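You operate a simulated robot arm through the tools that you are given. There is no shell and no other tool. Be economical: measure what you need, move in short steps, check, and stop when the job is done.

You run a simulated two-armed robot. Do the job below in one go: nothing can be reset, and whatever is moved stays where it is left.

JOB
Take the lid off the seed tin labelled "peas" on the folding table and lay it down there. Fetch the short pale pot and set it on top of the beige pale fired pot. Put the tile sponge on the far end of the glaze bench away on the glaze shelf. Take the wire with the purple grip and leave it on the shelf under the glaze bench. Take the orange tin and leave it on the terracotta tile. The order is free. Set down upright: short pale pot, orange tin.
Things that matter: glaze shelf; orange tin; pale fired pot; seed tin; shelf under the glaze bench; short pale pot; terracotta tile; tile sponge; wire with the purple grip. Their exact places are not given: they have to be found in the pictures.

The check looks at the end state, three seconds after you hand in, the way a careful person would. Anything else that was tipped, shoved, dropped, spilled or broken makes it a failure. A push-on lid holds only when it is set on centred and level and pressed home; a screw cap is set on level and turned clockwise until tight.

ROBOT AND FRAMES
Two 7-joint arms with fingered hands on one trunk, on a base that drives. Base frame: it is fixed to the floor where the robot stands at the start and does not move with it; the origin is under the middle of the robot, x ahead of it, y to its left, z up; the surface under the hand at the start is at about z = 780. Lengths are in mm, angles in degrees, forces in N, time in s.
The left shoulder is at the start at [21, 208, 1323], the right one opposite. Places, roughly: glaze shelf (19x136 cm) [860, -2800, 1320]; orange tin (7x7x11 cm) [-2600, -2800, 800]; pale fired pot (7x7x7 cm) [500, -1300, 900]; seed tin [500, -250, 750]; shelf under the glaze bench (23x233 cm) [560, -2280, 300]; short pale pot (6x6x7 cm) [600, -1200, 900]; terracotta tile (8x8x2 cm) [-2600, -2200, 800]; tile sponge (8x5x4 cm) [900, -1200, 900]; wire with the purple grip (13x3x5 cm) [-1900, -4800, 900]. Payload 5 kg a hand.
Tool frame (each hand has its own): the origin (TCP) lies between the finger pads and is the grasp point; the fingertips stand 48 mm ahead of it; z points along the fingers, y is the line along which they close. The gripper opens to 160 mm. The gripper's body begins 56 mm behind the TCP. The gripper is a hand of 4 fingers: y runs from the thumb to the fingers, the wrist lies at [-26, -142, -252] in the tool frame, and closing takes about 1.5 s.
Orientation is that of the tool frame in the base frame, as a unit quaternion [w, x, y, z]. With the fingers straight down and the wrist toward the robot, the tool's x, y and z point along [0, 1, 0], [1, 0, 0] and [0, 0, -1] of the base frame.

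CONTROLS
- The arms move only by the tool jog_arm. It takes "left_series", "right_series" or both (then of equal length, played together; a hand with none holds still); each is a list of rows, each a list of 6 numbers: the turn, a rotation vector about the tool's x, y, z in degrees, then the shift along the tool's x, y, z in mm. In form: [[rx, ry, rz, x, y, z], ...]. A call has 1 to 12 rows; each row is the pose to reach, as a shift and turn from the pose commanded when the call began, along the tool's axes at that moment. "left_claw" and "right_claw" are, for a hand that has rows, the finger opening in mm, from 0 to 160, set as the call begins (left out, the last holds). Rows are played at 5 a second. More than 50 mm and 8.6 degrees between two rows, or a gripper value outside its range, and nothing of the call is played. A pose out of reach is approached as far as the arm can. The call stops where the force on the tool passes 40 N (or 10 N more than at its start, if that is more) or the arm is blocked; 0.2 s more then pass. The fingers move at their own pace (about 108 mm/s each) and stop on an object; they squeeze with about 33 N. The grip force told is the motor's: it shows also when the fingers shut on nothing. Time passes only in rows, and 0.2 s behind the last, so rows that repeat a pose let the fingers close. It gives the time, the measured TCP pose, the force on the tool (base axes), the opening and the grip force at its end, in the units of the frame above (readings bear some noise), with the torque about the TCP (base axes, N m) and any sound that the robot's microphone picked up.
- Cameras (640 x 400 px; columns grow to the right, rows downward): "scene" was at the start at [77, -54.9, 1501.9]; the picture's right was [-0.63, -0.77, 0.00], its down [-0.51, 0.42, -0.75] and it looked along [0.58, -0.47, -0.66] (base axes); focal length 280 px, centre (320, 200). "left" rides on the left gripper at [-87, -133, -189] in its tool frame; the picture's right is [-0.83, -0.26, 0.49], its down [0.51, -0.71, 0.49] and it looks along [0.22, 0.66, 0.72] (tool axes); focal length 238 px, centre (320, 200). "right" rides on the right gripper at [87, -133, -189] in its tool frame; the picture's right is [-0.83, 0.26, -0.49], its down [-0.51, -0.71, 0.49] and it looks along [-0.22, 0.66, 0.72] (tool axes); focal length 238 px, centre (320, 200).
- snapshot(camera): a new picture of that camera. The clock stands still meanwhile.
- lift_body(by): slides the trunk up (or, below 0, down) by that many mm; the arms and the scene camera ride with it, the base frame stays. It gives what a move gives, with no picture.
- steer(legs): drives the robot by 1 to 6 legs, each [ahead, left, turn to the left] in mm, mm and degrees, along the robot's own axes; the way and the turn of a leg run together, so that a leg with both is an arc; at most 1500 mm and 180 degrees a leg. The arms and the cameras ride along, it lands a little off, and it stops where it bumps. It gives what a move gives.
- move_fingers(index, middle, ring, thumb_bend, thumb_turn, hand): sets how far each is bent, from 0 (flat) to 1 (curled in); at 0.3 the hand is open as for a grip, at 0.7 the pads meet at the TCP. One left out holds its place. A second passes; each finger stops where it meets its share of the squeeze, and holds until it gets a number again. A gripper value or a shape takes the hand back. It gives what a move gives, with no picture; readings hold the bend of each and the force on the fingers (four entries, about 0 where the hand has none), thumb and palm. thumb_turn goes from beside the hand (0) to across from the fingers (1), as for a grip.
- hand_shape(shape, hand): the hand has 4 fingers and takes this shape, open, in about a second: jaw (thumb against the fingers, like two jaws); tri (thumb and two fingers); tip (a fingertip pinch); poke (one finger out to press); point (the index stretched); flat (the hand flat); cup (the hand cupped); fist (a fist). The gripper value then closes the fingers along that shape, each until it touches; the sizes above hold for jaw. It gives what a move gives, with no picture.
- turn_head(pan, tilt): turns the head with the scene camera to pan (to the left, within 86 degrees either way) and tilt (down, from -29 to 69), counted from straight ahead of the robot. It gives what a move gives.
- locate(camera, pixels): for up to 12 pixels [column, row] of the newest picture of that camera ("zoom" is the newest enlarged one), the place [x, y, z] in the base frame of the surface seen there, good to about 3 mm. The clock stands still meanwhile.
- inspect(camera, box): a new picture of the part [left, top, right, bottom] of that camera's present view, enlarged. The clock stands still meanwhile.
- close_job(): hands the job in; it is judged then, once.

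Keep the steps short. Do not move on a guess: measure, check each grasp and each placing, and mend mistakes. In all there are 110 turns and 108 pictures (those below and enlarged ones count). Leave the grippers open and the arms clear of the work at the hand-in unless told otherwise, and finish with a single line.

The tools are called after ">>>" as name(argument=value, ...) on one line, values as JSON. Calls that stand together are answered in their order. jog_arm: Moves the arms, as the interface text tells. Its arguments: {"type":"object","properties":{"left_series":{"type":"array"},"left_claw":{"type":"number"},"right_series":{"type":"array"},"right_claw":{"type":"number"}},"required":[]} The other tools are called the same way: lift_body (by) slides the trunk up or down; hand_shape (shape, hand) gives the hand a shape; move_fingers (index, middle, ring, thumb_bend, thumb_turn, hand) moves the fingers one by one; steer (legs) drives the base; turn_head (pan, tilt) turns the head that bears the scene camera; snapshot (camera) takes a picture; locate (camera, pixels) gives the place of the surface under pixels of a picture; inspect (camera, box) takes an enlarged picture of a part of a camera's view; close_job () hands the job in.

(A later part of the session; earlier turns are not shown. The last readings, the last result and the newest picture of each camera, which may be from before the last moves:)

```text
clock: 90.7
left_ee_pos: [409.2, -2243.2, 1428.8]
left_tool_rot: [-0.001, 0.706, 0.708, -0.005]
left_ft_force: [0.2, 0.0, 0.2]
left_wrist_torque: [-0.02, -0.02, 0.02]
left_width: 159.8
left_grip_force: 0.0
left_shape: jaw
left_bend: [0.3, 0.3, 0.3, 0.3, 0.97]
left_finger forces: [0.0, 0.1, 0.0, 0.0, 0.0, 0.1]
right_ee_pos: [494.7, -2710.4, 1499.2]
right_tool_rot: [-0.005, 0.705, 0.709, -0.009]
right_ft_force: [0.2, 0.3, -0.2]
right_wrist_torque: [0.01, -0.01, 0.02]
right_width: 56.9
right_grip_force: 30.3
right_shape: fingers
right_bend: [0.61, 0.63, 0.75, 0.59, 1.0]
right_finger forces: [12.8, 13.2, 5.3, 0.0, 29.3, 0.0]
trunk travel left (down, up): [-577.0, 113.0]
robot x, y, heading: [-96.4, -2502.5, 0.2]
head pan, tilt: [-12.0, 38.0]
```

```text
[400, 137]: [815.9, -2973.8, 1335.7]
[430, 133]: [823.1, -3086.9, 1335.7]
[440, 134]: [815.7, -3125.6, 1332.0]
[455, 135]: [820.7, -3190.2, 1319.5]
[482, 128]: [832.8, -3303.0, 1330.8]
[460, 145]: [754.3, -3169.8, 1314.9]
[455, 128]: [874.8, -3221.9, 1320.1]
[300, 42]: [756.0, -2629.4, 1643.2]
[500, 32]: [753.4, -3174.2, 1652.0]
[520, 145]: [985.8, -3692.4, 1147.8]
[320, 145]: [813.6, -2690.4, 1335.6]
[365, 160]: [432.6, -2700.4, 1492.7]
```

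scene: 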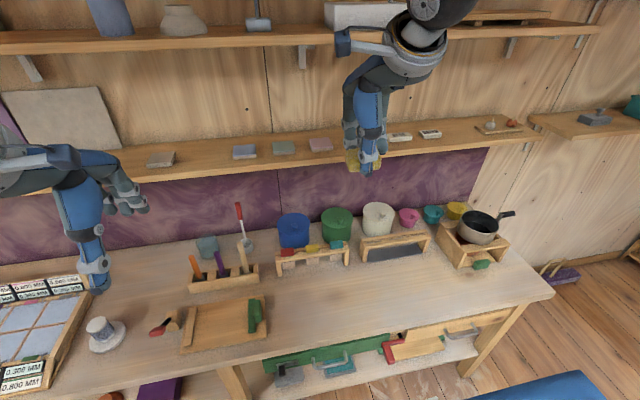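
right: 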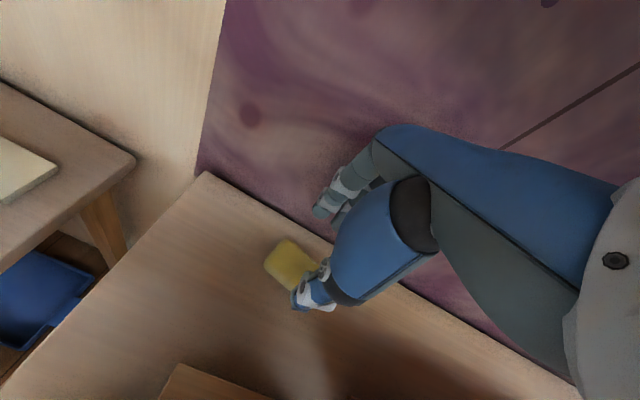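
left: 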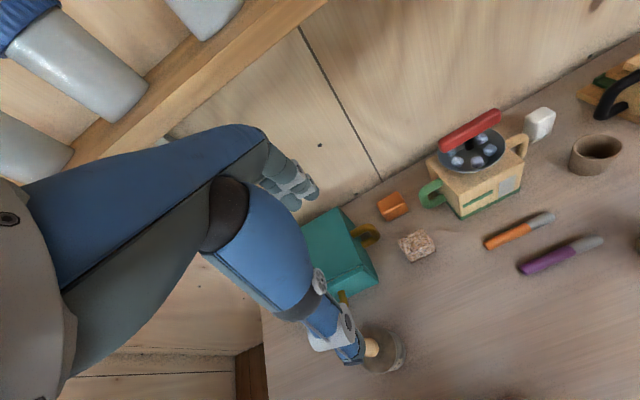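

A free gap lies at y≈-3135…-3295 on the shelf. I drive 500 right and 60 ahead, then lower the hand in front of the shelf to z≈1402.

>>> steer(legs=[[0, -505, 0], [60, 0, 0]])

>>> jog_arm(right_series=[[0, 0, 0, 0, 0, 40], [0, 0, 0, 0, 0, 80], [0, 0, 0, 0, 0, 96], [0, 0, 0, 0, 0, 96]])

>>> snapshot(camera="scene")

```text
clock: 94.2
left_ee_pos: [464.5, -2748.3, 1431.3]
left_tool_rot: [0.001, 0.704, 0.71, -0.003]
left_ft_force: [-1.1, -0.2, 1.3]
left_wrist_torque: [-0.03, -0.22, 0.03]
left_width: 159.9
left_grip_force: 0.1
left_shape: jaw
left_bend: [0.3, 0.3, 0.3, 0.3, 0.97]
left_finger forces: [0.0, 0.0, 0.0, 0.0, 0.0, 0.0]
right_ee_pos: [551.8, -3215.9, 1501.5]
right_tool_rot: [-0.003, 0.703, 0.711, -0.006]
right_ft_force: [-1.7, -0.2, -0.2]
right_wrist_torque: [-0.08, -0.23, 0.0]
right_width: 56.7
right_grip_force: 30.1
right_shape: fingers
right_bend: [0.61, 0.63, 0.75, 0.59, 1.0]
right_finger forces: [12.9, 13.2, 5.3, 0.0, 29.3, 0.0]
trunk travel left (down, up): [-577.0, 113.0]
robot x, y, heading: [-37.6, -3013.9, 0.7]
head pan, tilt: [-12.0, 38.0]
```

```text
clock: 95.2
left_ee_pos: [468.1, -2749.6, 1429.5]
left_tool_rot: [-0.001, 0.704, 0.71, -0.004]
left_ft_force: [-1.1, -0.6, 0.8]
left_wrist_torque: [-0.02, -0.07, 0.04]
left_width: 160.0
left_grip_force: 0.2
left_shape: jaw
left_bend: [0.3, 0.3, 0.3, 0.3, 0.97]
left_finger forces: [0.0, 0.1, 0.1, 0.0, 0.0, 0.0]
right_ee_pos: [555.1, -3215.0, 1403.8]
right_tool_rot: [-0.004, 0.703, 0.711, -0.009]
right_ft_force: [-0.9, 0.8, 0.0]
right_wrist_torque: [-0.04, -0.09, -0.04]
right_width: 56.8
right_grip_force: 29.8
right_shape: fingers
right_bend: [0.61, 0.63, 0.75, 0.59, 1.0]
right_finger forces: [12.9, 13.3, 4.9, 0.0, 29.2, 0.1]
trunk travel left (down, up): [-577.0, 113.0]
robot x, y, heading: [-36.0, -3009.3, 0.5]
head pan, tilt: [-12.0, 38.0]
```

```text
34 pictures are left
```

scene: 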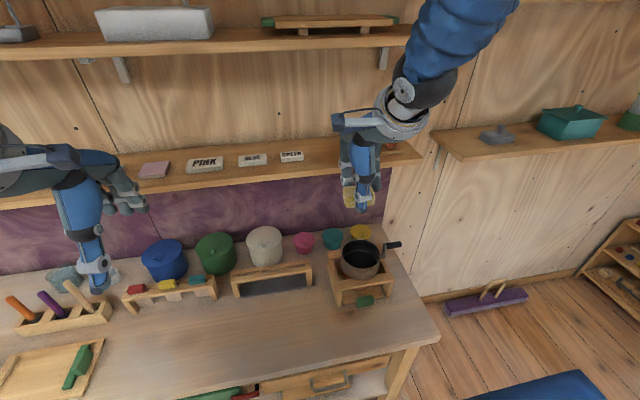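

The hand is in front of the shelf. I move forward 245 mm at this height.

>>> jog_arm(right_series=[[0, 0, 0, 0, 45, 0], [0, 0, 0, 0, 90, 0], [0, 0, 0, 0, 135, 0], [0, 0, 0, 0, 180, 0], [0, 0, 0, 0, 220, 0], [0, 0, 0, 0, 245, 0], [0, 0, 0, 0, 245, 0]])

>>> snapshot(camera="right")

```text
clock: 96.8
left_ee_pos: [471.4, -2749.2, 1429.0]
left_tool_rot: [-0.001, 0.704, 0.71, -0.005]
left_ft_force: [0.8, -0.4, 0.4]
left_wrist_torque: [0.02, -0.01, 0.04]
left_width: 160.1
left_grip_force: 0.0
left_shape: jaw
left_bend: [0.3, 0.3, 0.3, 0.3, 0.97]
left_finger forces: [0.1, 0.0, 0.0, 0.1, 0.0, 0.0]
right_ee_pos: [803.1, -3212.8, 1399.1]
right_tool_rot: [-0.005, 0.703, 0.711, -0.009]
right_ft_force: [0.2, -0.2, 0.7]
right_wrist_torque: [-0.02, -0.02, 0.0]
right_width: 56.7
right_grip_force: 30.0
right_shape: fingers
right_bend: [0.61, 0.63, 0.75, 0.59, 1.0]
right_finger forces: [12.8, 13.4, 4.3, 0.0, 28.9, 0.1]
trunk travel left (down, up): [-577.0, 113.0]
robot x, y, heading: [-36.5, -3008.9, 0.8]
head pan, tilt: [-12.0, 38.0]
```

```text
33 pictures are left
```

right: 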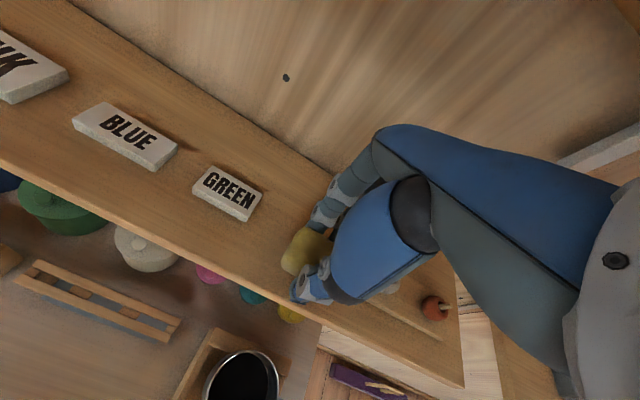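

Sponge is over the free patch, right of GREEN. I shift 10 mm left and lower to contact.

>>> jog_arm(right_series=[[0, 0, 0, 5, 4, 4], [0, 0, 0, 10, 8, 9], [0, 0, 0, 10, 8, 13], [0, 0, 0, 10, 8, 16], [0, 0, 0, 10, 8, 18], [0, 0, 0, 10, 8, 20], [0, 0, 0, 10, 8, 22]])

>>> inspect(camera="right", box=[220, 160, 460, 340])

```text
clock: 98.4
left_ee_pos: [469.2, -2749.9, 1428.9]
left_tool_rot: [-0.001, 0.704, 0.71, -0.005]
left_ft_force: [-0.3, -0.2, 0.0]
left_wrist_torque: [-0.03, 0.0, 0.02]
left_width: 160.1
left_grip_force: 0.1
left_shape: jaw
left_bend: [0.3, 0.3, 0.3, 0.3, 0.97]
left_finger forces: [0.0, 0.0, 0.0, 0.1, 0.0, 0.0]
right_ee_pos: [809.1, -3205.5, 1376.2]
right_tool_rot: [-0.005, 0.703, 0.711, -0.008]
right_ft_force: [0.6, -0.2, 4.1]
right_wrist_torque: [0.13, 0.09, -0.01]
right_width: 56.7
right_grip_force: 30.0
right_shape: fingers
right_bend: [0.61, 0.63, 0.75, 0.59, 1.0]
right_finger forces: [13.5, 13.4, 4.8, 0.0, 28.4, 0.1]
trunk travel left (down, up): [-577.0, 113.0]
robot x, y, heading: [-35.0, -3008.1, 0.5]
head pan, tilt: [-12.0, 38.0]
```

```text
2.22 times, centred on (340, 250) of right
```

zoom: 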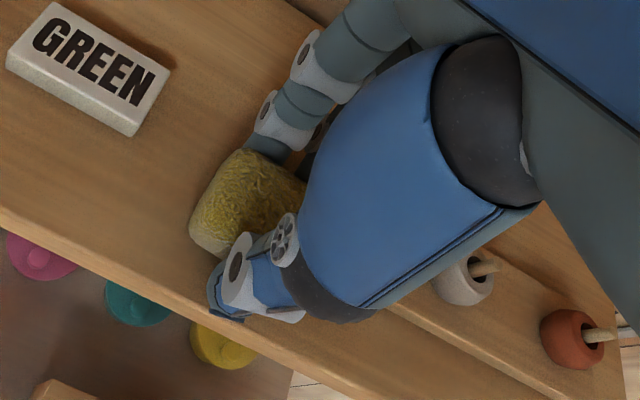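

Light contact. I open the fingers and rise a little, then withdraw straight back.

>>> move_fingers(hand="right", index=0.5, middle=0.52, ring=0.55, thumb_bend=0.45)

>>> jog_arm(right_series=[[0, 0, 0, 0, 0, -10], [0, 0, 0, 0, 0, -25], [0, 0, 0, 0, -5, -42], [0, 0, 0, 0, -50, -48], [0, 0, 0, 0, -95, -48], [0, 0, 0, 0, -140, -48], [0, 0, 0, 0, -185, -48], [0, 0, 0, 0, -230, -48]])

>>> snapshot(camera="scene")

```text
clock: 99.4
left_ee_pos: [470.7, -2750.0, 1427.9]
left_tool_rot: [0.0, 0.704, 0.71, -0.004]
left_ft_force: [-0.3, -0.3, -0.2]
left_wrist_torque: [0.0, -0.01, 0.01]
left_width: 160.0
left_grip_force: 0.0
left_shape: jaw
left_bend: [0.3, 0.3, 0.3, 0.3, 0.97]
left_finger forces: [0.0, 0.1, 0.1, 0.1, 0.1, 0.0]
right_ee_pos: [808.4, -3205.1, 1376.8]
right_tool_rot: [-0.006, 0.704, 0.711, -0.009]
right_ft_force: [-1.4, 0.6, 4.5]
right_wrist_torque: [-0.08, -0.15, -0.03]
right_width: 100.6
right_grip_force: 2.1
right_shape: fingers
right_bend: [0.5, 0.53, 0.55, 0.45, 0.99]
right_finger forces: [0.1, 4.5, 0.0, 0.0, 0.0, 0.0]
trunk travel left (down, up): [-577.0, 113.0]
robot x, y, heading: [-35.8, -3008.1, 0.5]
head pan, tilt: [-12.0, 38.0]
```

```text
clock: 101.2
left_ee_pos: [467.4, -2748.5, 1430.1]
left_tool_rot: [-0.001, 0.704, 0.71, -0.003]
left_ft_force: [-1.3, 0.0, 0.2]
left_wrist_torque: [0.03, -0.13, 0.04]
left_width: 159.7
left_grip_force: 0.1
left_shape: jaw
left_bend: [0.3, 0.3, 0.3, 0.3, 0.97]
left_finger forces: [0.0, 0.0, 0.1, 0.1, 0.1, 0.0]
right_ee_pos: [580.8, -3207.9, 1430.3]
right_tool_rot: [-0.005, 0.703, 0.711, -0.009]
right_ft_force: [-1.5, 0.5, 1.6]
right_wrist_torque: [-0.04, -0.12, -0.07]
right_width: 101.3
right_grip_force: 0.1
right_shape: fingers
right_bend: [0.5, 0.52, 0.55, 0.45, 0.99]
right_finger forces: [0.0, 0.0, 0.0, 0.1, 0.0, 0.0]
trunk travel left (down, up): [-577.0, 113.0]
robot x, y, heading: [-39.2, -3009.5, 0.5]
head pan, tilt: [-12.0, 38.0]
```

```text
31 pictures are left
```

scene: 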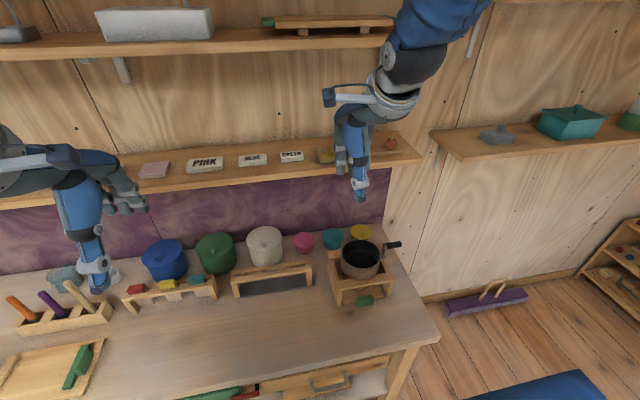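

The sponge lies on the shelf at (325,157). Next the wire: I back off 600, turn to face -y and look.

>>> steer(legs=[[-600, 0, 0], [0, 0, -90]])

>>> turn_head(pan=-25, tilt=25)

>>> snapshot(camera="scene")

```text
clock: 108.4
left_ee_pos: [-381.6, -3523.1, 1429.9]
left_tool_rot: [-0.004, 1.0, 0.0, -0.003]
left_ft_force: [0.3, 1.0, 0.0]
left_wrist_torque: [-0.01, -0.01, 0.01]
left_width: 159.9
left_grip_force: 0.0
left_shape: jaw
left_bend: [0.3, 0.3, 0.3, 0.3, 0.97]
left_finger forces: [0.0, 0.1, 0.0, 0.0, 0.1, 0.0]
right_ee_pos: [-840.7, -3632.7, 1428.3]
right_tool_rot: [-0.011, 1.0, 0.001, -0.002]
right_ft_force: [-0.1, 0.3, -0.4]
right_wrist_torque: [0.01, -0.01, 0.02]
right_width: 100.9
right_grip_force: 0.1
right_shape: fingers
right_bend: [0.5, 0.52, 0.55, 0.45, 0.99]
right_finger forces: [0.0, 0.1, 0.0, 0.0, 0.1, 0.0]
trunk travel left (down, up): [-577.0, 113.0]
robot x, y, heading: [-642.6, -3012.6, -89.7]
head pan, tilt: [-12.0, 38.0]
```

```text
clock: 109.2
left_ee_pos: [-380.6, -3524.1, 1429.0]
left_tool_rot: [-0.004, 1.0, -0.001, -0.002]
left_ft_force: [0.0, 0.1, 0.8]
left_wrist_torque: [0.01, 0.0, 0.03]
left_width: 160.0
left_grip_force: 0.3
left_shape: jaw
left_bend: [0.3, 0.3, 0.3, 0.3, 0.97]
left_finger forces: [0.0, 0.1, 0.1, 0.0, 0.0, 0.0]
right_ee_pos: [-839.7, -3632.2, 1427.4]
right_tool_rot: [-0.011, 1.0, 0.001, -0.003]
right_ft_force: [0.1, 0.1, 0.2]
right_wrist_torque: [0.01, 0.03, 0.01]
right_width: 101.0
right_grip_force: 0.1
right_shape: fingers
right_bend: [0.5, 0.52, 0.55, 0.45, 0.99]
right_finger forces: [0.1, 0.1, 0.1, 0.1, 0.1, 0.0]
trunk travel left (down, up): [-577.0, 113.0]
robot x, y, heading: [-636.8, -3014.7, -89.8]
head pan, tilt: [-25.0, 25.0]
```

```text
30 pictures are left
```

scene: 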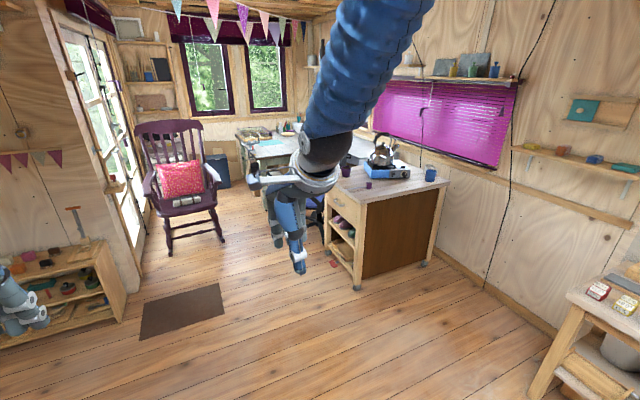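

I see a cabinet with a kettle at (380,190) and a desk behind. I measure them.

>>> locate(camera="scene", pixels=[[380, 190], [440, 183], [330, 185], [369, 184], [265, 150], [355, 275], [430, 175], [345, 170], [325, 195], [240, 155], [350, 200], [420, 255]])

>>> inspect(camera="scene", box=[310, 120, 460, 220])

```text
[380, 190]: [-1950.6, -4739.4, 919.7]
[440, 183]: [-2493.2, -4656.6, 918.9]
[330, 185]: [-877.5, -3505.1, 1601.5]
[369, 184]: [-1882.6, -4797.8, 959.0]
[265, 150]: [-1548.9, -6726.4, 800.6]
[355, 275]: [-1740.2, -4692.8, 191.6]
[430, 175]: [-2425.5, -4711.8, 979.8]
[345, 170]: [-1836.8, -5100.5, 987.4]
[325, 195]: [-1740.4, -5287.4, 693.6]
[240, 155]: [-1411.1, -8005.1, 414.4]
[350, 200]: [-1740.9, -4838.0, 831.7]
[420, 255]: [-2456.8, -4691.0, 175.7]
```

```text
4.00 times, centred on (385, 170) of scene
```

zoom: 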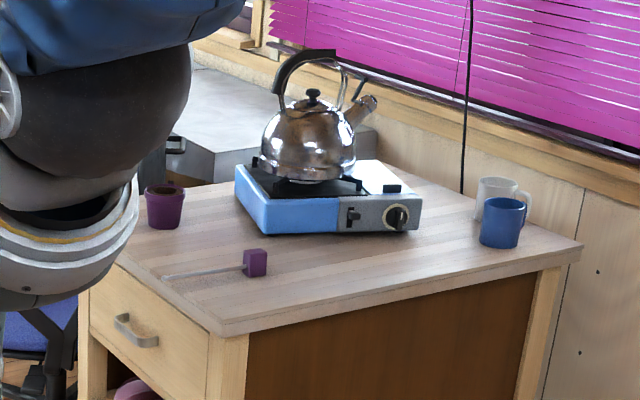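

>>> locate(camera="zoom", pixels=[[255, 258], [255, 268], [247, 262], [263, 262], [220, 270], [170, 276], [255, 250], [200, 273], [165, 200], [220, 330], [185, 290], [570, 250]])

```text
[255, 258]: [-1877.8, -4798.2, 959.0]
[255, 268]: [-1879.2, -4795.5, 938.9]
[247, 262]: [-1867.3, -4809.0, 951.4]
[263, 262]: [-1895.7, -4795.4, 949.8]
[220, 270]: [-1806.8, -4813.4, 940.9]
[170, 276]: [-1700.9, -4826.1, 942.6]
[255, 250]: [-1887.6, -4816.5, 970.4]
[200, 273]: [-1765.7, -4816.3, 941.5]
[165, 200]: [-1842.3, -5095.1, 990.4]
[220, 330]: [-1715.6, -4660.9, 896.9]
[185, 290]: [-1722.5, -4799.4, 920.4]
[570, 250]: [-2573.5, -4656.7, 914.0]
```

The grip is a cube near (-1882,-4807), z 920–970, with the rod pointing to +x. I drive toward it in legs: ahead, sideways, ahead.

>>> steer(legs=[[600, 0, 0], [0, -1040, -0.3], [540, 0, 0]])

>>> turn_head(pan=-15, tilt=50)

>>> snapshot(camera="right")

```text
clock: 120.4
left_ee_pos: [-1431.3, -4691.5, 1429.4]
left_tool_rot: [-0.003, 1.0, -0.004, -0.003]
left_ft_force: [0.0, -0.1, 0.3]
left_wrist_torque: [0.0, 0.01, 0.0]
left_width: 159.8
left_grip_force: 0.0
left_shape: jaw
left_bend: [0.3, 0.3, 0.3, 0.3, 0.97]
left_finger forces: [0.0, 0.0, 0.0, 0.1, 0.0, 0.0]
right_ee_pos: [-1890.3, -4795.7, 1428.9]
right_tool_rot: [-0.011, 1.0, -0.003, -0.003]
right_ft_force: [0.1, -0.6, -0.4]
right_wrist_torque: [0.0, 0.03, -0.01]
right_width: 100.9
right_grip_force: 0.0
right_shape: fingers
right_bend: [0.5, 0.52, 0.55, 0.45, 0.99]
right_finger forces: [0.1, 0.0, 0.0, 0.1, 0.0, 0.1]
trunk travel left (down, up): [-577.0, 113.0]
robot x, y, heading: [-1681.9, -4177.6, -90.6]
head pan, tilt: [-25.0, 25.0]
```

```text
clock: 121.3
left_ee_pos: [-1430.2, -4691.4, 1429.4]
left_tool_rot: [-0.005, 1.0, -0.005, -0.002]
left_ft_force: [-0.4, -0.7, -0.1]
left_wrist_torque: [-0.01, -0.02, -0.02]
left_width: 160.1
left_grip_force: 0.1
left_shape: jaw
left_bend: [0.3, 0.3, 0.3, 0.3, 0.97]
left_finger forces: [0.0, 0.0, 0.0, 0.0, 0.0, 0.1]
right_ee_pos: [-1891.0, -4796.0, 1428.1]
right_tool_rot: [-0.011, 1.0, -0.004, -0.002]
right_ft_force: [-0.7, 0.1, 0.7]
right_wrist_torque: [0.01, 0.02, -0.02]
right_width: 100.8
right_grip_force: 0.1
right_shape: fingers
right_bend: [0.5, 0.52, 0.55, 0.45, 0.99]
right_finger forces: [0.0, 0.0, 0.0, 0.0, 0.0, 0.0]
trunk travel left (down, up): [-577.0, 113.0]
robot x, y, heading: [-1680.4, -4179.9, -90.4]
head pan, tilt: [-15.0, 50.0]
```

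```text
28 pictures are left
```

right: 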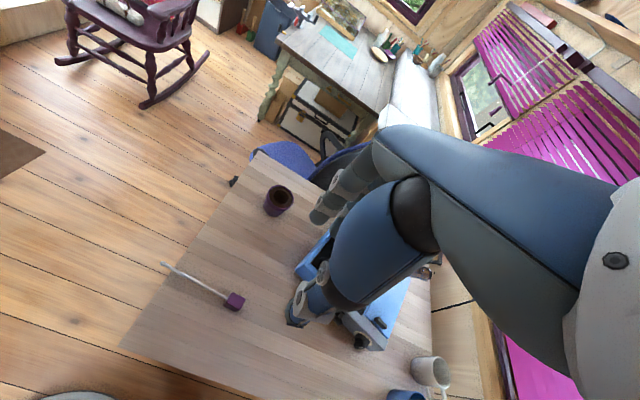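

The wire is at (234,301) with its rod to (165,265). I measure it.

>>> locate(camera="right", pixels=[[234, 298], [228, 296], [241, 299], [230, 304], [238, 306], [215, 289], [190, 275], [170, 267], [230, 290], [300, 315], [295, 305], [290, 290]])

>>> inspect(camera="right", box=[150, 240, 350, 360])

```text
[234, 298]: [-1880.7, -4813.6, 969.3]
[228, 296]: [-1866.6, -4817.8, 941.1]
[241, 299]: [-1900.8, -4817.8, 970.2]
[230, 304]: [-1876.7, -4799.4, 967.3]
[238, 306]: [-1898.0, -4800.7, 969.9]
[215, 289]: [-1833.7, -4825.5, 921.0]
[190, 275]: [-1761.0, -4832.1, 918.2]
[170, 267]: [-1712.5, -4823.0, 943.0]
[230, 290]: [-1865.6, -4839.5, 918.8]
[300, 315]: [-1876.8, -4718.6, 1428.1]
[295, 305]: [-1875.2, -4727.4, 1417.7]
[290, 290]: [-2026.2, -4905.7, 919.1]
```

```text
3.20 times, centred on (250, 300) of right
```

zoom: 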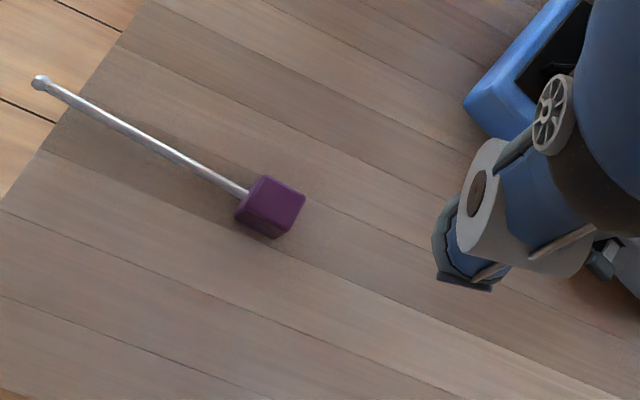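

Cube top centre (-1885,-4811), z 970. I open index, middle and thumb, and lower the hand to about z 1050 above it.

>>> move_fingers(hand="right", index=0.52, middle=0.52, ring=0.45, thumb_bend=0.52)

>>> jog_arm(right_series=[[0, 0, 0, 4, 5, 42], [0, 0, 0, 7, 10, 84], [0, 0, 0, 9, 15, 126], [0, 0, 0, 9, 19, 168], [0, 0, 0, 9, 20, 210], [0, 0, 0, 9, 21, 252], [0, 0, 0, 9, 22, 294], [0, 0, 0, 9, 23, 336], [0, 0, 0, 9, 23, 372], [0, 0, 0, 9, 23, 372]])

>>> inspect(camera="right", box=[200, 160, 400, 340])

```text
clock: 122.3
left_ee_pos: [-1429.6, -4691.6, 1428.2]
left_tool_rot: [-0.004, 1.0, -0.005, -0.003]
left_ft_force: [-0.1, -0.6, -0.2]
left_wrist_torque: [0.01, 0.02, -0.03]
left_width: 160.1
left_grip_force: 0.1
left_shape: jaw
left_bend: [0.3, 0.3, 0.3, 0.3, 0.97]
left_finger forces: [0.0, 0.1, 0.0, 0.1, 0.1, 0.1]
right_ee_pos: [-1889.8, -4797.1, 1428.3]
right_tool_rot: [-0.01, 1.0, -0.004, -0.003]
right_ft_force: [0.2, 0.1, 0.9]
right_wrist_torque: [0.03, 0.01, 0.0]
right_width: 83.6
right_grip_force: 0.0
right_shape: fingers
right_bend: [0.52, 0.52, 0.45, 0.52, 1.0]
right_finger forces: [0.0, 0.0, 0.1, 0.1, 0.1, 0.0]
trunk travel left (down, up): [-577.0, 113.0]
robot x, y, heading: [-1681.0, -4180.6, -90.6]
head pan, tilt: [-15.0, 50.0]
```

```text
clock: 124.5
left_ee_pos: [-1430.2, -4691.0, 1428.3]
left_tool_rot: [-0.004, 1.0, -0.005, -0.003]
left_ft_force: [-0.5, -0.1, 0.4]
left_wrist_torque: [-0.02, 0.05, 0.01]
left_width: 160.0
left_grip_force: 0.0
left_shape: jaw
left_bend: [0.3, 0.3, 0.3, 0.3, 0.97]
left_finger forces: [0.0, 0.0, 0.0, 0.1, 0.0, 0.0]
right_ee_pos: [-1882.8, -4811.0, 1055.1]
right_tool_rot: [-0.01, 1.0, -0.003, -0.003]
right_ft_force: [-0.3, 1.0, 0.6]
right_wrist_torque: [-0.03, 0.04, -0.03]
right_width: 83.5
right_grip_force: 0.1
right_shape: fingers
right_bend: [0.52, 0.52, 0.45, 0.52, 1.0]
right_finger forces: [0.1, 0.1, 0.1, 0.1, 0.0, 0.0]
trunk travel left (down, up): [-577.0, 113.0]
robot x, y, heading: [-1680.4, -4180.6, -90.2]
head pan, tilt: [-15.0, 50.0]
```

```text
2.22 times, centred on (300, 250) of right
```

zoom: 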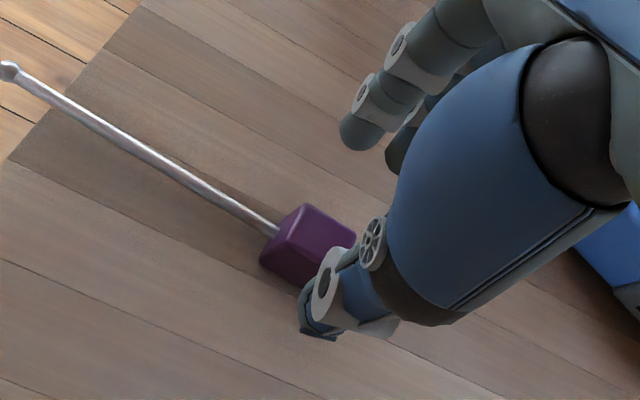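

>>> locate(camera="zoom", pixels=[[318, 332], [315, 300], [355, 140], [345, 130], [395, 165], [315, 225], [300, 208], [350, 235], [275, 245], [280, 265]])

```text
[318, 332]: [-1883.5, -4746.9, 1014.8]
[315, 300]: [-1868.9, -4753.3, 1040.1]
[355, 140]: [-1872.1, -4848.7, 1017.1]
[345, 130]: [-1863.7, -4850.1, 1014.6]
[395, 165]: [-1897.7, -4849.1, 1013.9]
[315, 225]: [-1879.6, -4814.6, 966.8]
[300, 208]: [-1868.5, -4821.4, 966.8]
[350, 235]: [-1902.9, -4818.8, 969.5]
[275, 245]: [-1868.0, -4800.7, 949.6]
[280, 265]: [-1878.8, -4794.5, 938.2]
```

The cube sits between the tips. I shift 6 mm forward, descend 84 mm, then close.

>>> jog_arm(right_series=[[0, 0, 0, 0, 6, 25], [0, 0, 0, 0, 6, 50], [0, 0, 0, 0, 6, 70], [0, 0, 0, 0, 6, 84], [0, 0, 0, 0, 6, 84]])

>>> move_fingers(hand="right", index=0.8, middle=0.8, thumb_bend=0.8)

>>> jog_arm(right_series=[[0, 0, 0, 0, 0, -8], [0, 0, 0, 0, 0, -20], [0, 0, 0, 0, 0, -40], [0, 0, 0, 0, 0, -70], [0, 0, 0, 0, 0, -100]])

>>> inspect(camera="right", box=[150, 140, 400, 340])

```text
clock: 125.7
left_ee_pos: [-1428.8, -4690.4, 1429.6]
left_tool_rot: [-0.004, 1.0, -0.005, -0.002]
left_ft_force: [0.2, 0.0, -0.1]
left_wrist_torque: [0.0, 0.0, -0.02]
left_width: 159.8
left_grip_force: 0.1
left_shape: jaw
left_bend: [0.3, 0.3, 0.3, 0.3, 0.97]
left_finger forces: [0.0, 0.0, 0.1, 0.0, 0.0, 0.0]
right_ee_pos: [-1884.1, -4818.1, 973.9]
right_tool_rot: [-0.007, 1.0, -0.003, -0.002]
right_ft_force: [-1.0, -1.5, 24.0]
right_wrist_torque: [-1.25, 0.17, -0.03]
right_width: 83.6
right_grip_force: 11.8
right_shape: fingers
right_bend: [0.52, 0.51, 0.45, 0.52, 1.0]
right_finger forces: [6.2, 17.7, 0.0, 0.0, 0.0, 0.1]
trunk travel left (down, up): [-577.0, 113.0]
robot x, y, heading: [-1681.9, -4180.9, -90.2]
head pan, tilt: [-15.0, 50.0]
```

```text
clock: 126.7
left_ee_pos: [-1428.9, -4691.9, 1429.4]
left_tool_rot: [-0.003, 1.0, -0.004, -0.003]
left_ft_force: [0.3, 0.7, 0.3]
left_wrist_torque: [-0.05, 0.0, 0.02]
left_width: 159.7
left_grip_force: 0.1
left_shape: jaw
left_bend: [0.3, 0.3, 0.3, 0.3, 0.97]
left_finger forces: [0.0, 0.0, 0.2, 0.1, 0.1, 0.0]
right_ee_pos: [-1884.1, -4813.8, 973.1]
right_tool_rot: [-0.01, 1.0, -0.004, -0.002]
right_ft_force: [-3.7, 0.6, 16.8]
right_wrist_torque: [-0.43, -0.1, -0.06]
right_width: 36.2
right_grip_force: 40.6
right_shape: fingers
right_bend: [0.71, 0.65, 0.45, 0.66, 1.0]
right_finger forces: [35.5, 13.8, 0.1, 0.0, 32.2, 0.0]
trunk travel left (down, up): [-577.0, 113.0]
robot x, y, heading: [-1682.8, -4176.1, -90.2]
head pan, tilt: [-15.0, 50.0]
```

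```text
clock: 127.9
left_ee_pos: [-1430.0, -4690.1, 1428.7]
left_tool_rot: [-0.004, 1.0, -0.005, -0.003]
left_ft_force: [0.0, -0.3, 0.2]
left_wrist_torque: [-0.06, 0.05, 0.02]
left_width: 160.0
left_grip_force: 0.1
left_shape: jaw
left_bend: [0.3, 0.3, 0.3, 0.3, 0.97]
left_finger forces: [0.1, 0.0, 0.1, 0.0, 0.0, 0.0]
right_ee_pos: [-1884.3, -4814.9, 1068.2]
right_tool_rot: [-0.01, 1.0, -0.004, -0.002]
right_ft_force: [-0.1, 1.5, -2.7]
right_wrist_torque: [-0.15, 0.03, -0.04]
right_width: 36.8
right_grip_force: 30.0
right_shape: fingers
right_bend: [0.71, 0.64, 0.45, 0.67, 1.0]
right_finger forces: [15.8, 14.2, 0.0, 0.0, 30.0, 0.0]
trunk travel left (down, up): [-577.0, 113.0]
robot x, y, heading: [-1680.6, -4183.3, -90.2]
head pan, tilt: [-15.0, 50.0]
```

```text
2.00 times, centred on (275, 240) of right
```

zoom: 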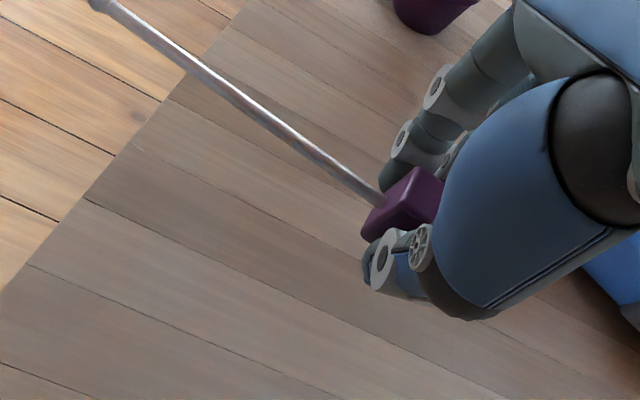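

The wire is held (30 N). I retreat, turn back to face the bench and drive to the free part of the lower shelf.

>>> steer(legs=[[-1170, 0, 0], [0, 1040, 0], [0, 0, 90.3], [0, 1000, 0], [0, 770, 0]])

>>> turn_head(pan=-15, tilt=45)

>>> snapshot(camera="scene")

```text
clock: 151.1
left_ee_pos: [-210.4, -974.5, 1429.0]
left_tool_rot: [-0.002, 0.697, 0.717, -0.004]
left_ft_force: [-0.4, -0.5, 0.1]
left_wrist_torque: [-0.01, 0.0, 0.04]
left_width: 160.0
left_grip_force: 0.2
left_shape: jaw
left_bend: [0.3, 0.3, 0.3, 0.3, 0.97]
left_finger forces: [0.1, 0.0, 0.1, 0.1, 0.0, 0.0]
right_ee_pos: [-67.6, -1422.7, 1069.5]
right_tool_rot: [-0.005, 0.696, 0.718, -0.009]
right_ft_force: [0.3, 0.0, -1.8]
right_wrist_torque: [0.02, 0.0, -0.02]
right_width: 35.8
right_grip_force: 29.2
right_shape: fingers
right_bend: [0.71, 0.64, 0.45, 0.67, 1.0]
right_finger forces: [15.6, 13.5, 0.1, 0.0, 28.9, 0.1]
trunk travel left (down, up): [-577.0, 113.0]
robot x, y, heading: [-711.3, -1246.8, 1.6]
head pan, tilt: [-15.0, 50.0]
```

```text
clock: 151.8
left_ee_pos: [-211.7, -972.9, 1427.1]
left_tool_rot: [-0.001, 0.697, 0.718, -0.005]
left_ft_force: [0.0, 0.8, 0.2]
left_wrist_torque: [-0.01, 0.02, 0.0]
left_width: 160.0
left_grip_force: 0.0
left_shape: jaw
left_bend: [0.3, 0.3, 0.3, 0.3, 0.97]
left_finger forces: [0.2, 0.0, 0.1, 0.1, 0.0, 0.1]
right_ee_pos: [-67.8, -1424.3, 1070.2]
right_tool_rot: [-0.006, 0.696, 0.718, -0.009]
right_ft_force: [0.4, 0.2, -1.4]
right_wrist_torque: [-0.07, 0.01, 0.03]
right_width: 36.3
right_grip_force: 29.0
right_shape: fingers
right_bend: [0.71, 0.64, 0.45, 0.67, 1.0]
right_finger forces: [15.4, 13.5, 0.0, 0.0, 28.9, 0.0]
trunk travel left (down, up): [-577.0, 113.0]
robot x, y, heading: [-716.7, -1244.1, 1.8]
head pan, tilt: [-15.0, 45.0]
```

```text
24 pictures are left
```

scene: 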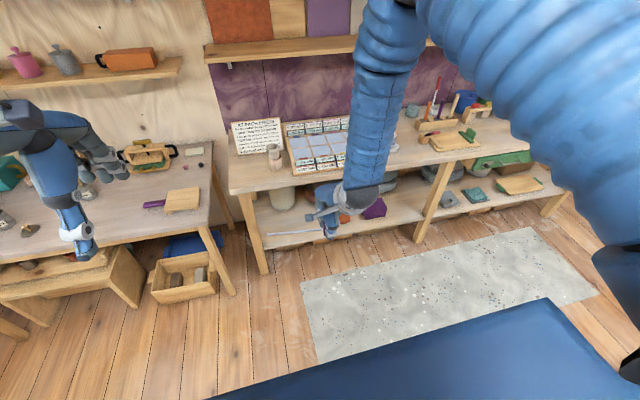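

I lower the trunk fully here in the open, then bring the left hand up and back a little and lower the right hand to shelf height.

>>> lift_body(by=-400)

>>> lift_body(by=-170)

>>> jog_arm(right_series=[[0, 0, 0, 0, 0, 25], [0, 0, 0, 0, 0, 50], [0, 0, 0, 0, 0, 75], [0, 0, 0, 0, 0, 90]], left_series=[[0, 0, 0, 10, -15, -12], [0, 0, 0, 20, -30, -25], [0, 0, 0, 30, -45, -37], [0, 0, 0, 40, -60, -50]])

>>> steer(legs=[[0, 0, -1.7], [330, 0, 0]])

>>> turn_head(pan=-20, tilt=50)

>>> snapshot(camera="scene")

```text
clock: 155.6
left_ee_pos: [-212.9, -974.2, 1029.2]
left_tool_rot: [-0.002, 0.696, 0.718, -0.004]
left_ft_force: [-0.1, -0.5, 0.1]
left_wrist_torque: [0.0, -0.02, 0.01]
left_width: 159.9
left_grip_force: 0.1
left_shape: jaw
left_bend: [0.3, 0.3, 0.3, 0.3, 0.97]
left_finger forces: [0.0, 0.0, 0.0, 0.0, 0.1, 0.1]
right_ee_pos: [-68.5, -1424.1, 669.1]
right_tool_rot: [-0.005, 0.696, 0.718, -0.009]
right_ft_force: [-0.5, -0.6, -0.8]
right_wrist_torque: [0.01, 0.0, 0.02]
right_width: 36.2
right_grip_force: 29.3
right_shape: fingers
right_bend: [0.71, 0.64, 0.45, 0.67, 1.0]
right_finger forces: [15.6, 13.5, 0.0, 0.0, 29.0, 0.0]
trunk travel left (down, up): [-177.0, 513.0]
robot x, y, heading: [-712.5, -1243.7, 1.9]
head pan, tilt: [-15.0, 45.0]
```

```text
clock: 157.6
left_ee_pos: [-212.8, -973.3, 859.7]
left_tool_rot: [0.0, 0.696, 0.718, -0.004]
left_ft_force: [0.1, -0.4, -0.1]
left_wrist_torque: [-0.01, 0.01, -0.03]
left_width: 160.0
left_grip_force: 0.1
left_shape: jaw
left_bend: [0.3, 0.3, 0.3, 0.3, 0.97]
left_finger forces: [0.0, 0.1, 0.0, 0.0, 0.0, 0.0]
right_ee_pos: [-68.0, -1423.9, 499.8]
right_tool_rot: [-0.005, 0.696, 0.718, -0.009]
right_ft_force: [0.1, 0.7, -2.4]
right_wrist_torque: [-0.04, 0.03, -0.04]
right_width: 36.2
right_grip_force: 29.1
right_shape: fingers
right_bend: [0.71, 0.64, 0.45, 0.67, 1.0]
right_finger forces: [15.6, 13.5, 0.1, 0.0, 29.1, 0.0]
trunk travel left (down, up): [-7.0, 683.0]
robot x, y, heading: [-713.3, -1245.6, 1.8]
head pan, tilt: [-15.0, 45.0]
```

```text
clock: 158.6
left_ee_pos: [-245.7, -915.4, 874.2]
left_tool_rot: [-0.001, 0.697, 0.717, -0.004]
left_ft_force: [-0.3, -0.8, -0.3]
left_wrist_torque: [0.01, -0.01, -0.02]
left_width: 159.7
left_grip_force: 0.2
left_shape: jaw
left_bend: [0.3, 0.3, 0.3, 0.3, 0.97]
left_finger forces: [0.0, 0.1, 0.0, 0.0, 0.0, 0.0]
left hand out of reach, approached as far as the arm can: row 1, 2, 3, 4
right_ee_pos: [-69.2, -1425.2, 409.5]
right_tool_rot: [-0.006, 0.696, 0.718, -0.009]
right_ft_force: [0.3, -0.5, -1.8]
right_wrist_torque: [0.02, 0.03, -0.01]
right_width: 36.1
right_grip_force: 28.9
right_shape: fingers
right_bend: [0.71, 0.64, 0.45, 0.67, 1.0]
right_finger forces: [15.6, 13.6, 0.0, 0.0, 29.1, 0.0]
trunk travel left (down, up): [-7.0, 683.0]
robot x, y, heading: [-716.4, -1245.9, 2.0]
head pan, tilt: [-15.0, 45.0]
```

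```text
clock: 161.1
left_ee_pos: [86.0, -928.6, 873.2]
left_tool_rot: [-0.001, 0.708, 0.707, -0.006]
left_ft_force: [1.5, 0.6, -0.8]
left_wrist_torque: [0.0, 0.04, -0.02]
left_width: 159.8
left_grip_force: 0.2
left_shape: jaw
left_bend: [0.3, 0.3, 0.3, 0.3, 0.97]
left_finger forces: [0.1, 0.0, 0.0, 0.1, 0.0, 0.2]
right_ee_pos: [247.0, -1441.3, 409.1]
right_tool_rot: [-0.005, 0.707, 0.708, -0.009]
right_ft_force: [0.7, -0.4, -1.6]
right_wrist_torque: [-0.05, 0.07, 0.03]
right_width: 36.2
right_grip_force: 28.5
right_shape: fingers
right_bend: [0.71, 0.64, 0.45, 0.67, 1.0]
right_finger forces: [15.6, 13.5, 0.0, 0.0, 29.2, 0.0]
trunk travel left (down, up): [-7.0, 683.0]
robot x, y, heading: [-393.2, -1242.3, 0.3]
head pan, tilt: [-15.0, 45.0]
```

```text
clock: 161.7
left_ee_pos: [86.6, -928.4, 875.0]
left_tool_rot: [-0.001, 0.707, 0.707, -0.005]
left_ft_force: [0.3, 1.5, 0.0]
left_wrist_torque: [-0.04, 0.04, 0.01]
left_width: 159.9
left_grip_force: 0.0
left_shape: jaw
left_bend: [0.3, 0.3, 0.3, 0.3, 0.97]
left_finger forces: [0.1, 0.1, 0.0, 0.0, 0.0, 0.0]
right_ee_pos: [245.7, -1441.8, 410.0]
right_tool_rot: [-0.005, 0.706, 0.708, -0.008]
right_ft_force: [0.6, -0.1, -1.4]
right_wrist_torque: [-0.01, 0.02, 0.02]
right_width: 36.0
right_grip_force: 29.0
right_shape: fingers
right_bend: [0.71, 0.64, 0.45, 0.67, 1.0]
right_finger forces: [15.6, 13.5, 0.1, 0.0, 29.1, 0.0]
trunk travel left (down, up): [-7.0, 683.0]
robot x, y, heading: [-393.7, -1246.6, 0.0]
head pan, tilt: [-20.0, 50.0]
```

```text
23 pictures are left
```

scene: 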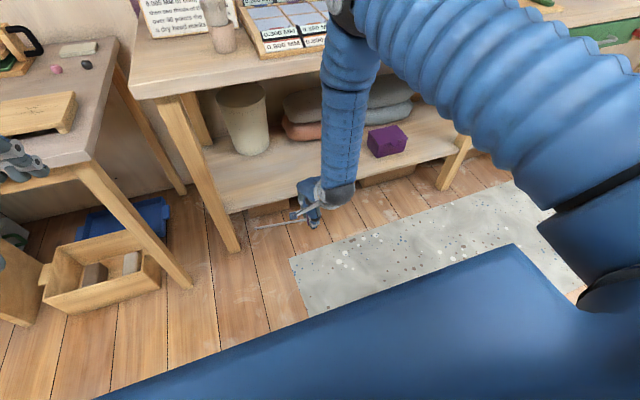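

>>> locate(camera="scene", pixels=[[258, 227], [205, 170], [225, 225], [240, 205], [300, 195], [270, 180], [345, 140], [350, 60], [360, 20], [240, 150], [200, 82], [420, 165]])

```text
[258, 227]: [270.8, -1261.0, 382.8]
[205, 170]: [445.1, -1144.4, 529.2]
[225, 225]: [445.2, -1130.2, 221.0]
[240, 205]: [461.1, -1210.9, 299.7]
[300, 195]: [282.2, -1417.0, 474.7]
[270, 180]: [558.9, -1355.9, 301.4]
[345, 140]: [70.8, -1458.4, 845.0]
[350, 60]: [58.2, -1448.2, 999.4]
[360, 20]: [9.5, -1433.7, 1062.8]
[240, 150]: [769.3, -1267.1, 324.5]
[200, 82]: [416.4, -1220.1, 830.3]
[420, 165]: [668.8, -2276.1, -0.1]
```

Shelf surface is z≈300, front edge x≈448; hand, rod and forearm have room. I drive 255 ahead so the hand goes under the bench top.

>>> steer(legs=[[255, 0, 0]])

>>> jog_arm(right_series=[[0, 0, 0, 0, 0, 15], [0, 0, 0, 0, 0, 30], [0, 0, 0, 0, 0, 42], [0, 0, 0, 0, 0, 46], [0, 0, 0, 0, 0, 48]])

>>> snapshot(camera="scene")

```text
clock: 163.6
left_ee_pos: [343.3, -927.9, 872.8]
left_tool_rot: [-0.002, 0.707, 0.707, -0.005]
left_ft_force: [0.2, -0.1, 0.1]
left_wrist_torque: [-0.01, 0.08, 0.0]
left_width: 159.9
left_grip_force: 0.1
left_shape: jaw
left_bend: [0.3, 0.3, 0.3, 0.3, 0.97]
left_finger forces: [0.1, 0.0, 0.0, 0.1, 0.0, 0.1]
right_ee_pos: [504.6, -1439.6, 409.4]
right_tool_rot: [-0.005, 0.707, 0.707, -0.009]
right_ft_force: [0.3, -0.3, -2.2]
right_wrist_torque: [0.01, 0.06, 0.03]
right_width: 36.0
right_grip_force: 29.8
right_shape: fingers
right_bend: [0.71, 0.64, 0.45, 0.67, 1.0]
right_finger forces: [15.5, 13.6, 0.1, 0.0, 29.1, 0.1]
trunk travel left (down, up): [-7.0, 683.0]
robot x, y, heading: [-135.2, -1241.8, 0.2]
head pan, tilt: [-20.0, 50.0]
```

```text
clock: 164.8
left_ee_pos: [343.0, -927.7, 874.9]
left_tool_rot: [-0.002, 0.707, 0.707, -0.004]
left_ft_force: [0.1, 0.0, 0.8]
left_wrist_torque: [0.0, 0.03, 0.04]
left_width: 159.9
left_grip_force: 0.0
left_shape: jaw
left_bend: [0.3, 0.3, 0.3, 0.3, 0.97]
left_finger forces: [0.0, 0.0, 0.0, 0.0, 0.0, 0.1]
right_ee_pos: [504.9, -1441.0, 363.3]
right_tool_rot: [-0.006, 0.707, 0.707, -0.009]
right_ft_force: [0.3, -0.5, -1.4]
right_wrist_torque: [-0.04, -0.03, 0.0]
right_width: 36.3
right_grip_force: 28.7
right_shape: fingers
right_bend: [0.71, 0.64, 0.45, 0.67, 1.0]
right_finger forces: [15.6, 13.5, 0.0, 0.1, 29.1, 0.0]
trunk travel left (down, up): [-7.0, 683.0]
robot x, y, heading: [-134.4, -1239.2, 0.1]
head pan, tilt: [-20.0, 50.0]
```

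```text
22 pictures are left
```

scene: 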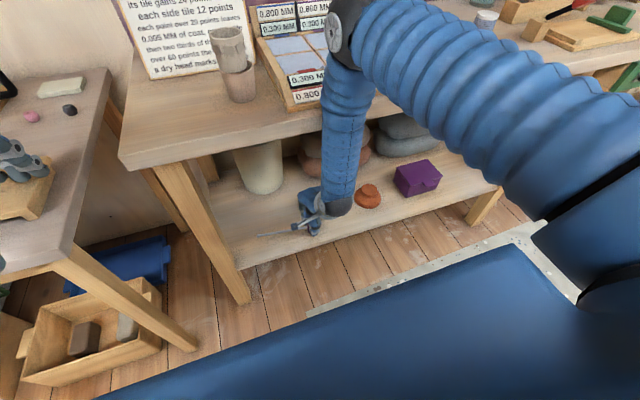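

The wire hovers just above the shelf front. I lower in 2 mm steps to contact.

>>> jog_arm(right_series=[[0, 0, 0, 0, 0, 3], [0, 0, 0, 0, 0, 5], [0, 0, 0, 0, 0, 7], [0, 0, 0, 0, 0, 9], [0, 0, 0, 0, 0, 11]])

>>> inspect(camera="scene", box=[230, 170, 370, 260])

```text
clock: 166.0
left_ee_pos: [343.8, -928.2, 875.1]
left_tool_rot: [-0.001, 0.707, 0.708, -0.003]
left_ft_force: [0.1, -0.3, 0.7]
left_wrist_torque: [0.01, 0.02, 0.02]
left_width: 160.1
left_grip_force: 0.1
left_shape: jaw
left_bend: [0.3, 0.3, 0.3, 0.3, 0.97]
left_finger forces: [0.1, 0.0, 0.1, 0.0, 0.0, 0.0]
right_ee_pos: [504.7, -1439.9, 352.7]
right_tool_rot: [-0.004, 0.707, 0.707, -0.008]
right_ft_force: [-1.1, -1.0, 15.2]
right_wrist_torque: [0.26, -0.42, 0.02]
right_width: 35.8
right_grip_force: 40.1
right_shape: fingers
right_bend: [0.71, 0.64, 0.45, 0.67, 1.0]
right_finger forces: [36.0, 12.8, 0.0, 0.0, 31.7, 0.0]
trunk travel left (down, up): [-7.0, 683.0]
robot x, y, heading: [-136.3, -1244.5, 0.1]
head pan, tilt: [-20.0, 50.0]
```

```text
4.44 times, centred on (300, 215) of scene
```

zoom: 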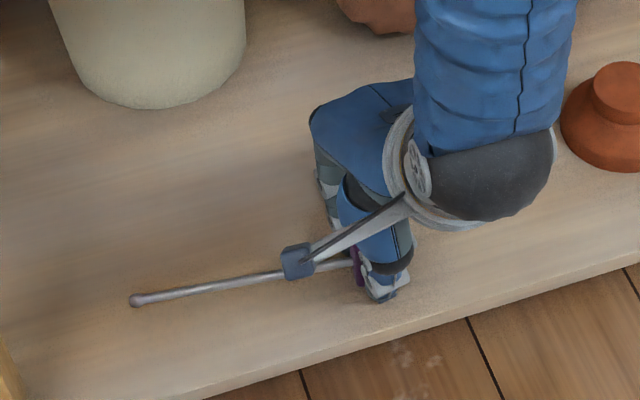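

Set down (15 N). I open the fingers, rise 70 mm and back the robot away.

>>> move_fingers(hand="right", index=0.5, middle=0.5, thumb_bend=0.45)

>>> jog_arm(right_series=[[0, 0, 0, 0, 0, -10], [0, 0, 0, 0, 0, -25], [0, 0, 0, 0, 0, -50], [0, 0, 0, 0, 0, -80]])

>>> steer(legs=[[-520, 0, 0]])

>>> snapshot(camera="scene")

```text
clock: 166.5
left_ee_pos: [343.2, -927.4, 875.4]
left_tool_rot: [-0.001, 0.707, 0.707, -0.005]
left_ft_force: [0.2, -0.3, -0.6]
left_wrist_torque: [-0.02, 0.03, 0.03]
left_width: 159.8
left_grip_force: 0.0
left_shape: jaw
left_bend: [0.3, 0.3, 0.3, 0.3, 0.97]
left_finger forces: [0.0, 0.0, 0.0, 0.0, 0.1, 0.0]
right_ee_pos: [505.8, -1439.2, 354.8]
right_tool_rot: [-0.004, 0.706, 0.708, -0.006]
right_ft_force: [-10.3, 0.5, 29.8]
right_wrist_torque: [0.24, -0.71, 0.13]
right_width: 86.0
right_grip_force: 15.0
right_shape: fingers
right_bend: [0.56, 0.52, 0.45, 0.45, 0.99]
right_finger forces: [21.2, 8.6, 0.0, 0.0, 0.0, 0.1]
trunk travel left (down, up): [-7.0, 683.0]
robot x, y, heading: [-136.2, -1241.4, 0.2]
head pan, tilt: [-20.0, 50.0]
stopped (right hand): the force on the tool passed its limit at 41 N (the readings are from after the stop); the commanded pose is now the measured one
```

```text
clock: 167.5
left_ee_pos: [342.4, -927.4, 874.3]
left_tool_rot: [0.0, 0.707, 0.707, -0.005]
left_ft_force: [-0.6, 0.6, -0.7]
left_wrist_torque: [-0.02, -0.06, 0.04]
left_width: 160.1
left_grip_force: 0.0
left_shape: jaw
left_bend: [0.3, 0.3, 0.3, 0.3, 0.97]
left_finger forces: [0.1, 0.0, 0.0, 0.0, 0.1, 0.0]
right_ee_pos: [503.2, -1440.3, 433.2]
right_tool_rot: [-0.006, 0.705, 0.709, -0.008]
right_ft_force: [-1.8, 1.0, -1.3]
right_wrist_torque: [0.0, -0.15, -0.04]
right_width: 100.7
right_grip_force: 0.0
right_shape: fingers
right_bend: [0.5, 0.5, 0.45, 0.45, 0.99]
right_finger forces: [0.1, 0.0, 0.0, 0.0, 0.0, 0.0]
trunk travel left (down, up): [-7.0, 683.0]
robot x, y, heading: [-132.1, -1249.2, 0.3]
head pan, tilt: [-20.0, 50.0]
```

```text
clock: 170.6
left_ee_pos: [-186.4, -927.5, 875.8]
left_tool_rot: [-0.002, 0.704, 0.71, -0.005]
left_ft_force: [-1.1, -0.4, -0.3]
left_wrist_torque: [0.0, -0.06, -0.01]
left_width: 159.9
left_grip_force: 0.0
left_shape: jaw
left_bend: [0.3, 0.3, 0.3, 0.3, 0.97]
left_finger forces: [0.0, 0.0, 0.0, 0.1, 0.1, 0.0]
right_ee_pos: [-22.6, -1439.9, 433.2]
right_tool_rot: [-0.006, 0.703, 0.711, -0.008]
right_ft_force: [-0.8, -0.9, 0.4]
right_wrist_torque: [-0.01, -0.01, 0.01]
right_width: 100.8
right_grip_force: 0.1
right_shape: fingers
right_bend: [0.5, 0.5, 0.45, 0.45, 0.99]
right_finger forces: [0.0, 0.1, 0.1, 0.1, 0.0, 0.0]
trunk travel left (down, up): [-7.0, 683.0]
robot x, y, heading: [-663.2, -1245.2, 0.7]
head pan, tilt: [-20.0, 50.0]
```

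```text
20 pictures are left
```

scene: 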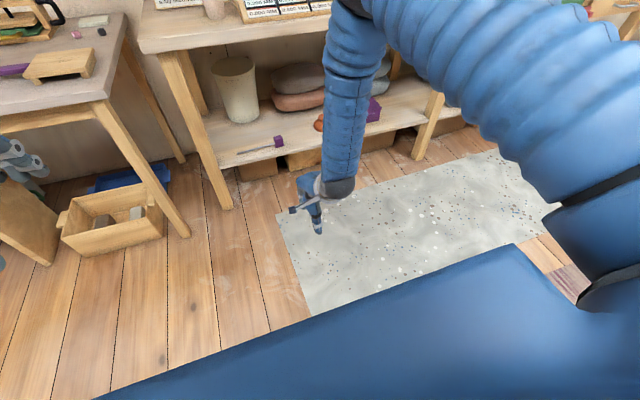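

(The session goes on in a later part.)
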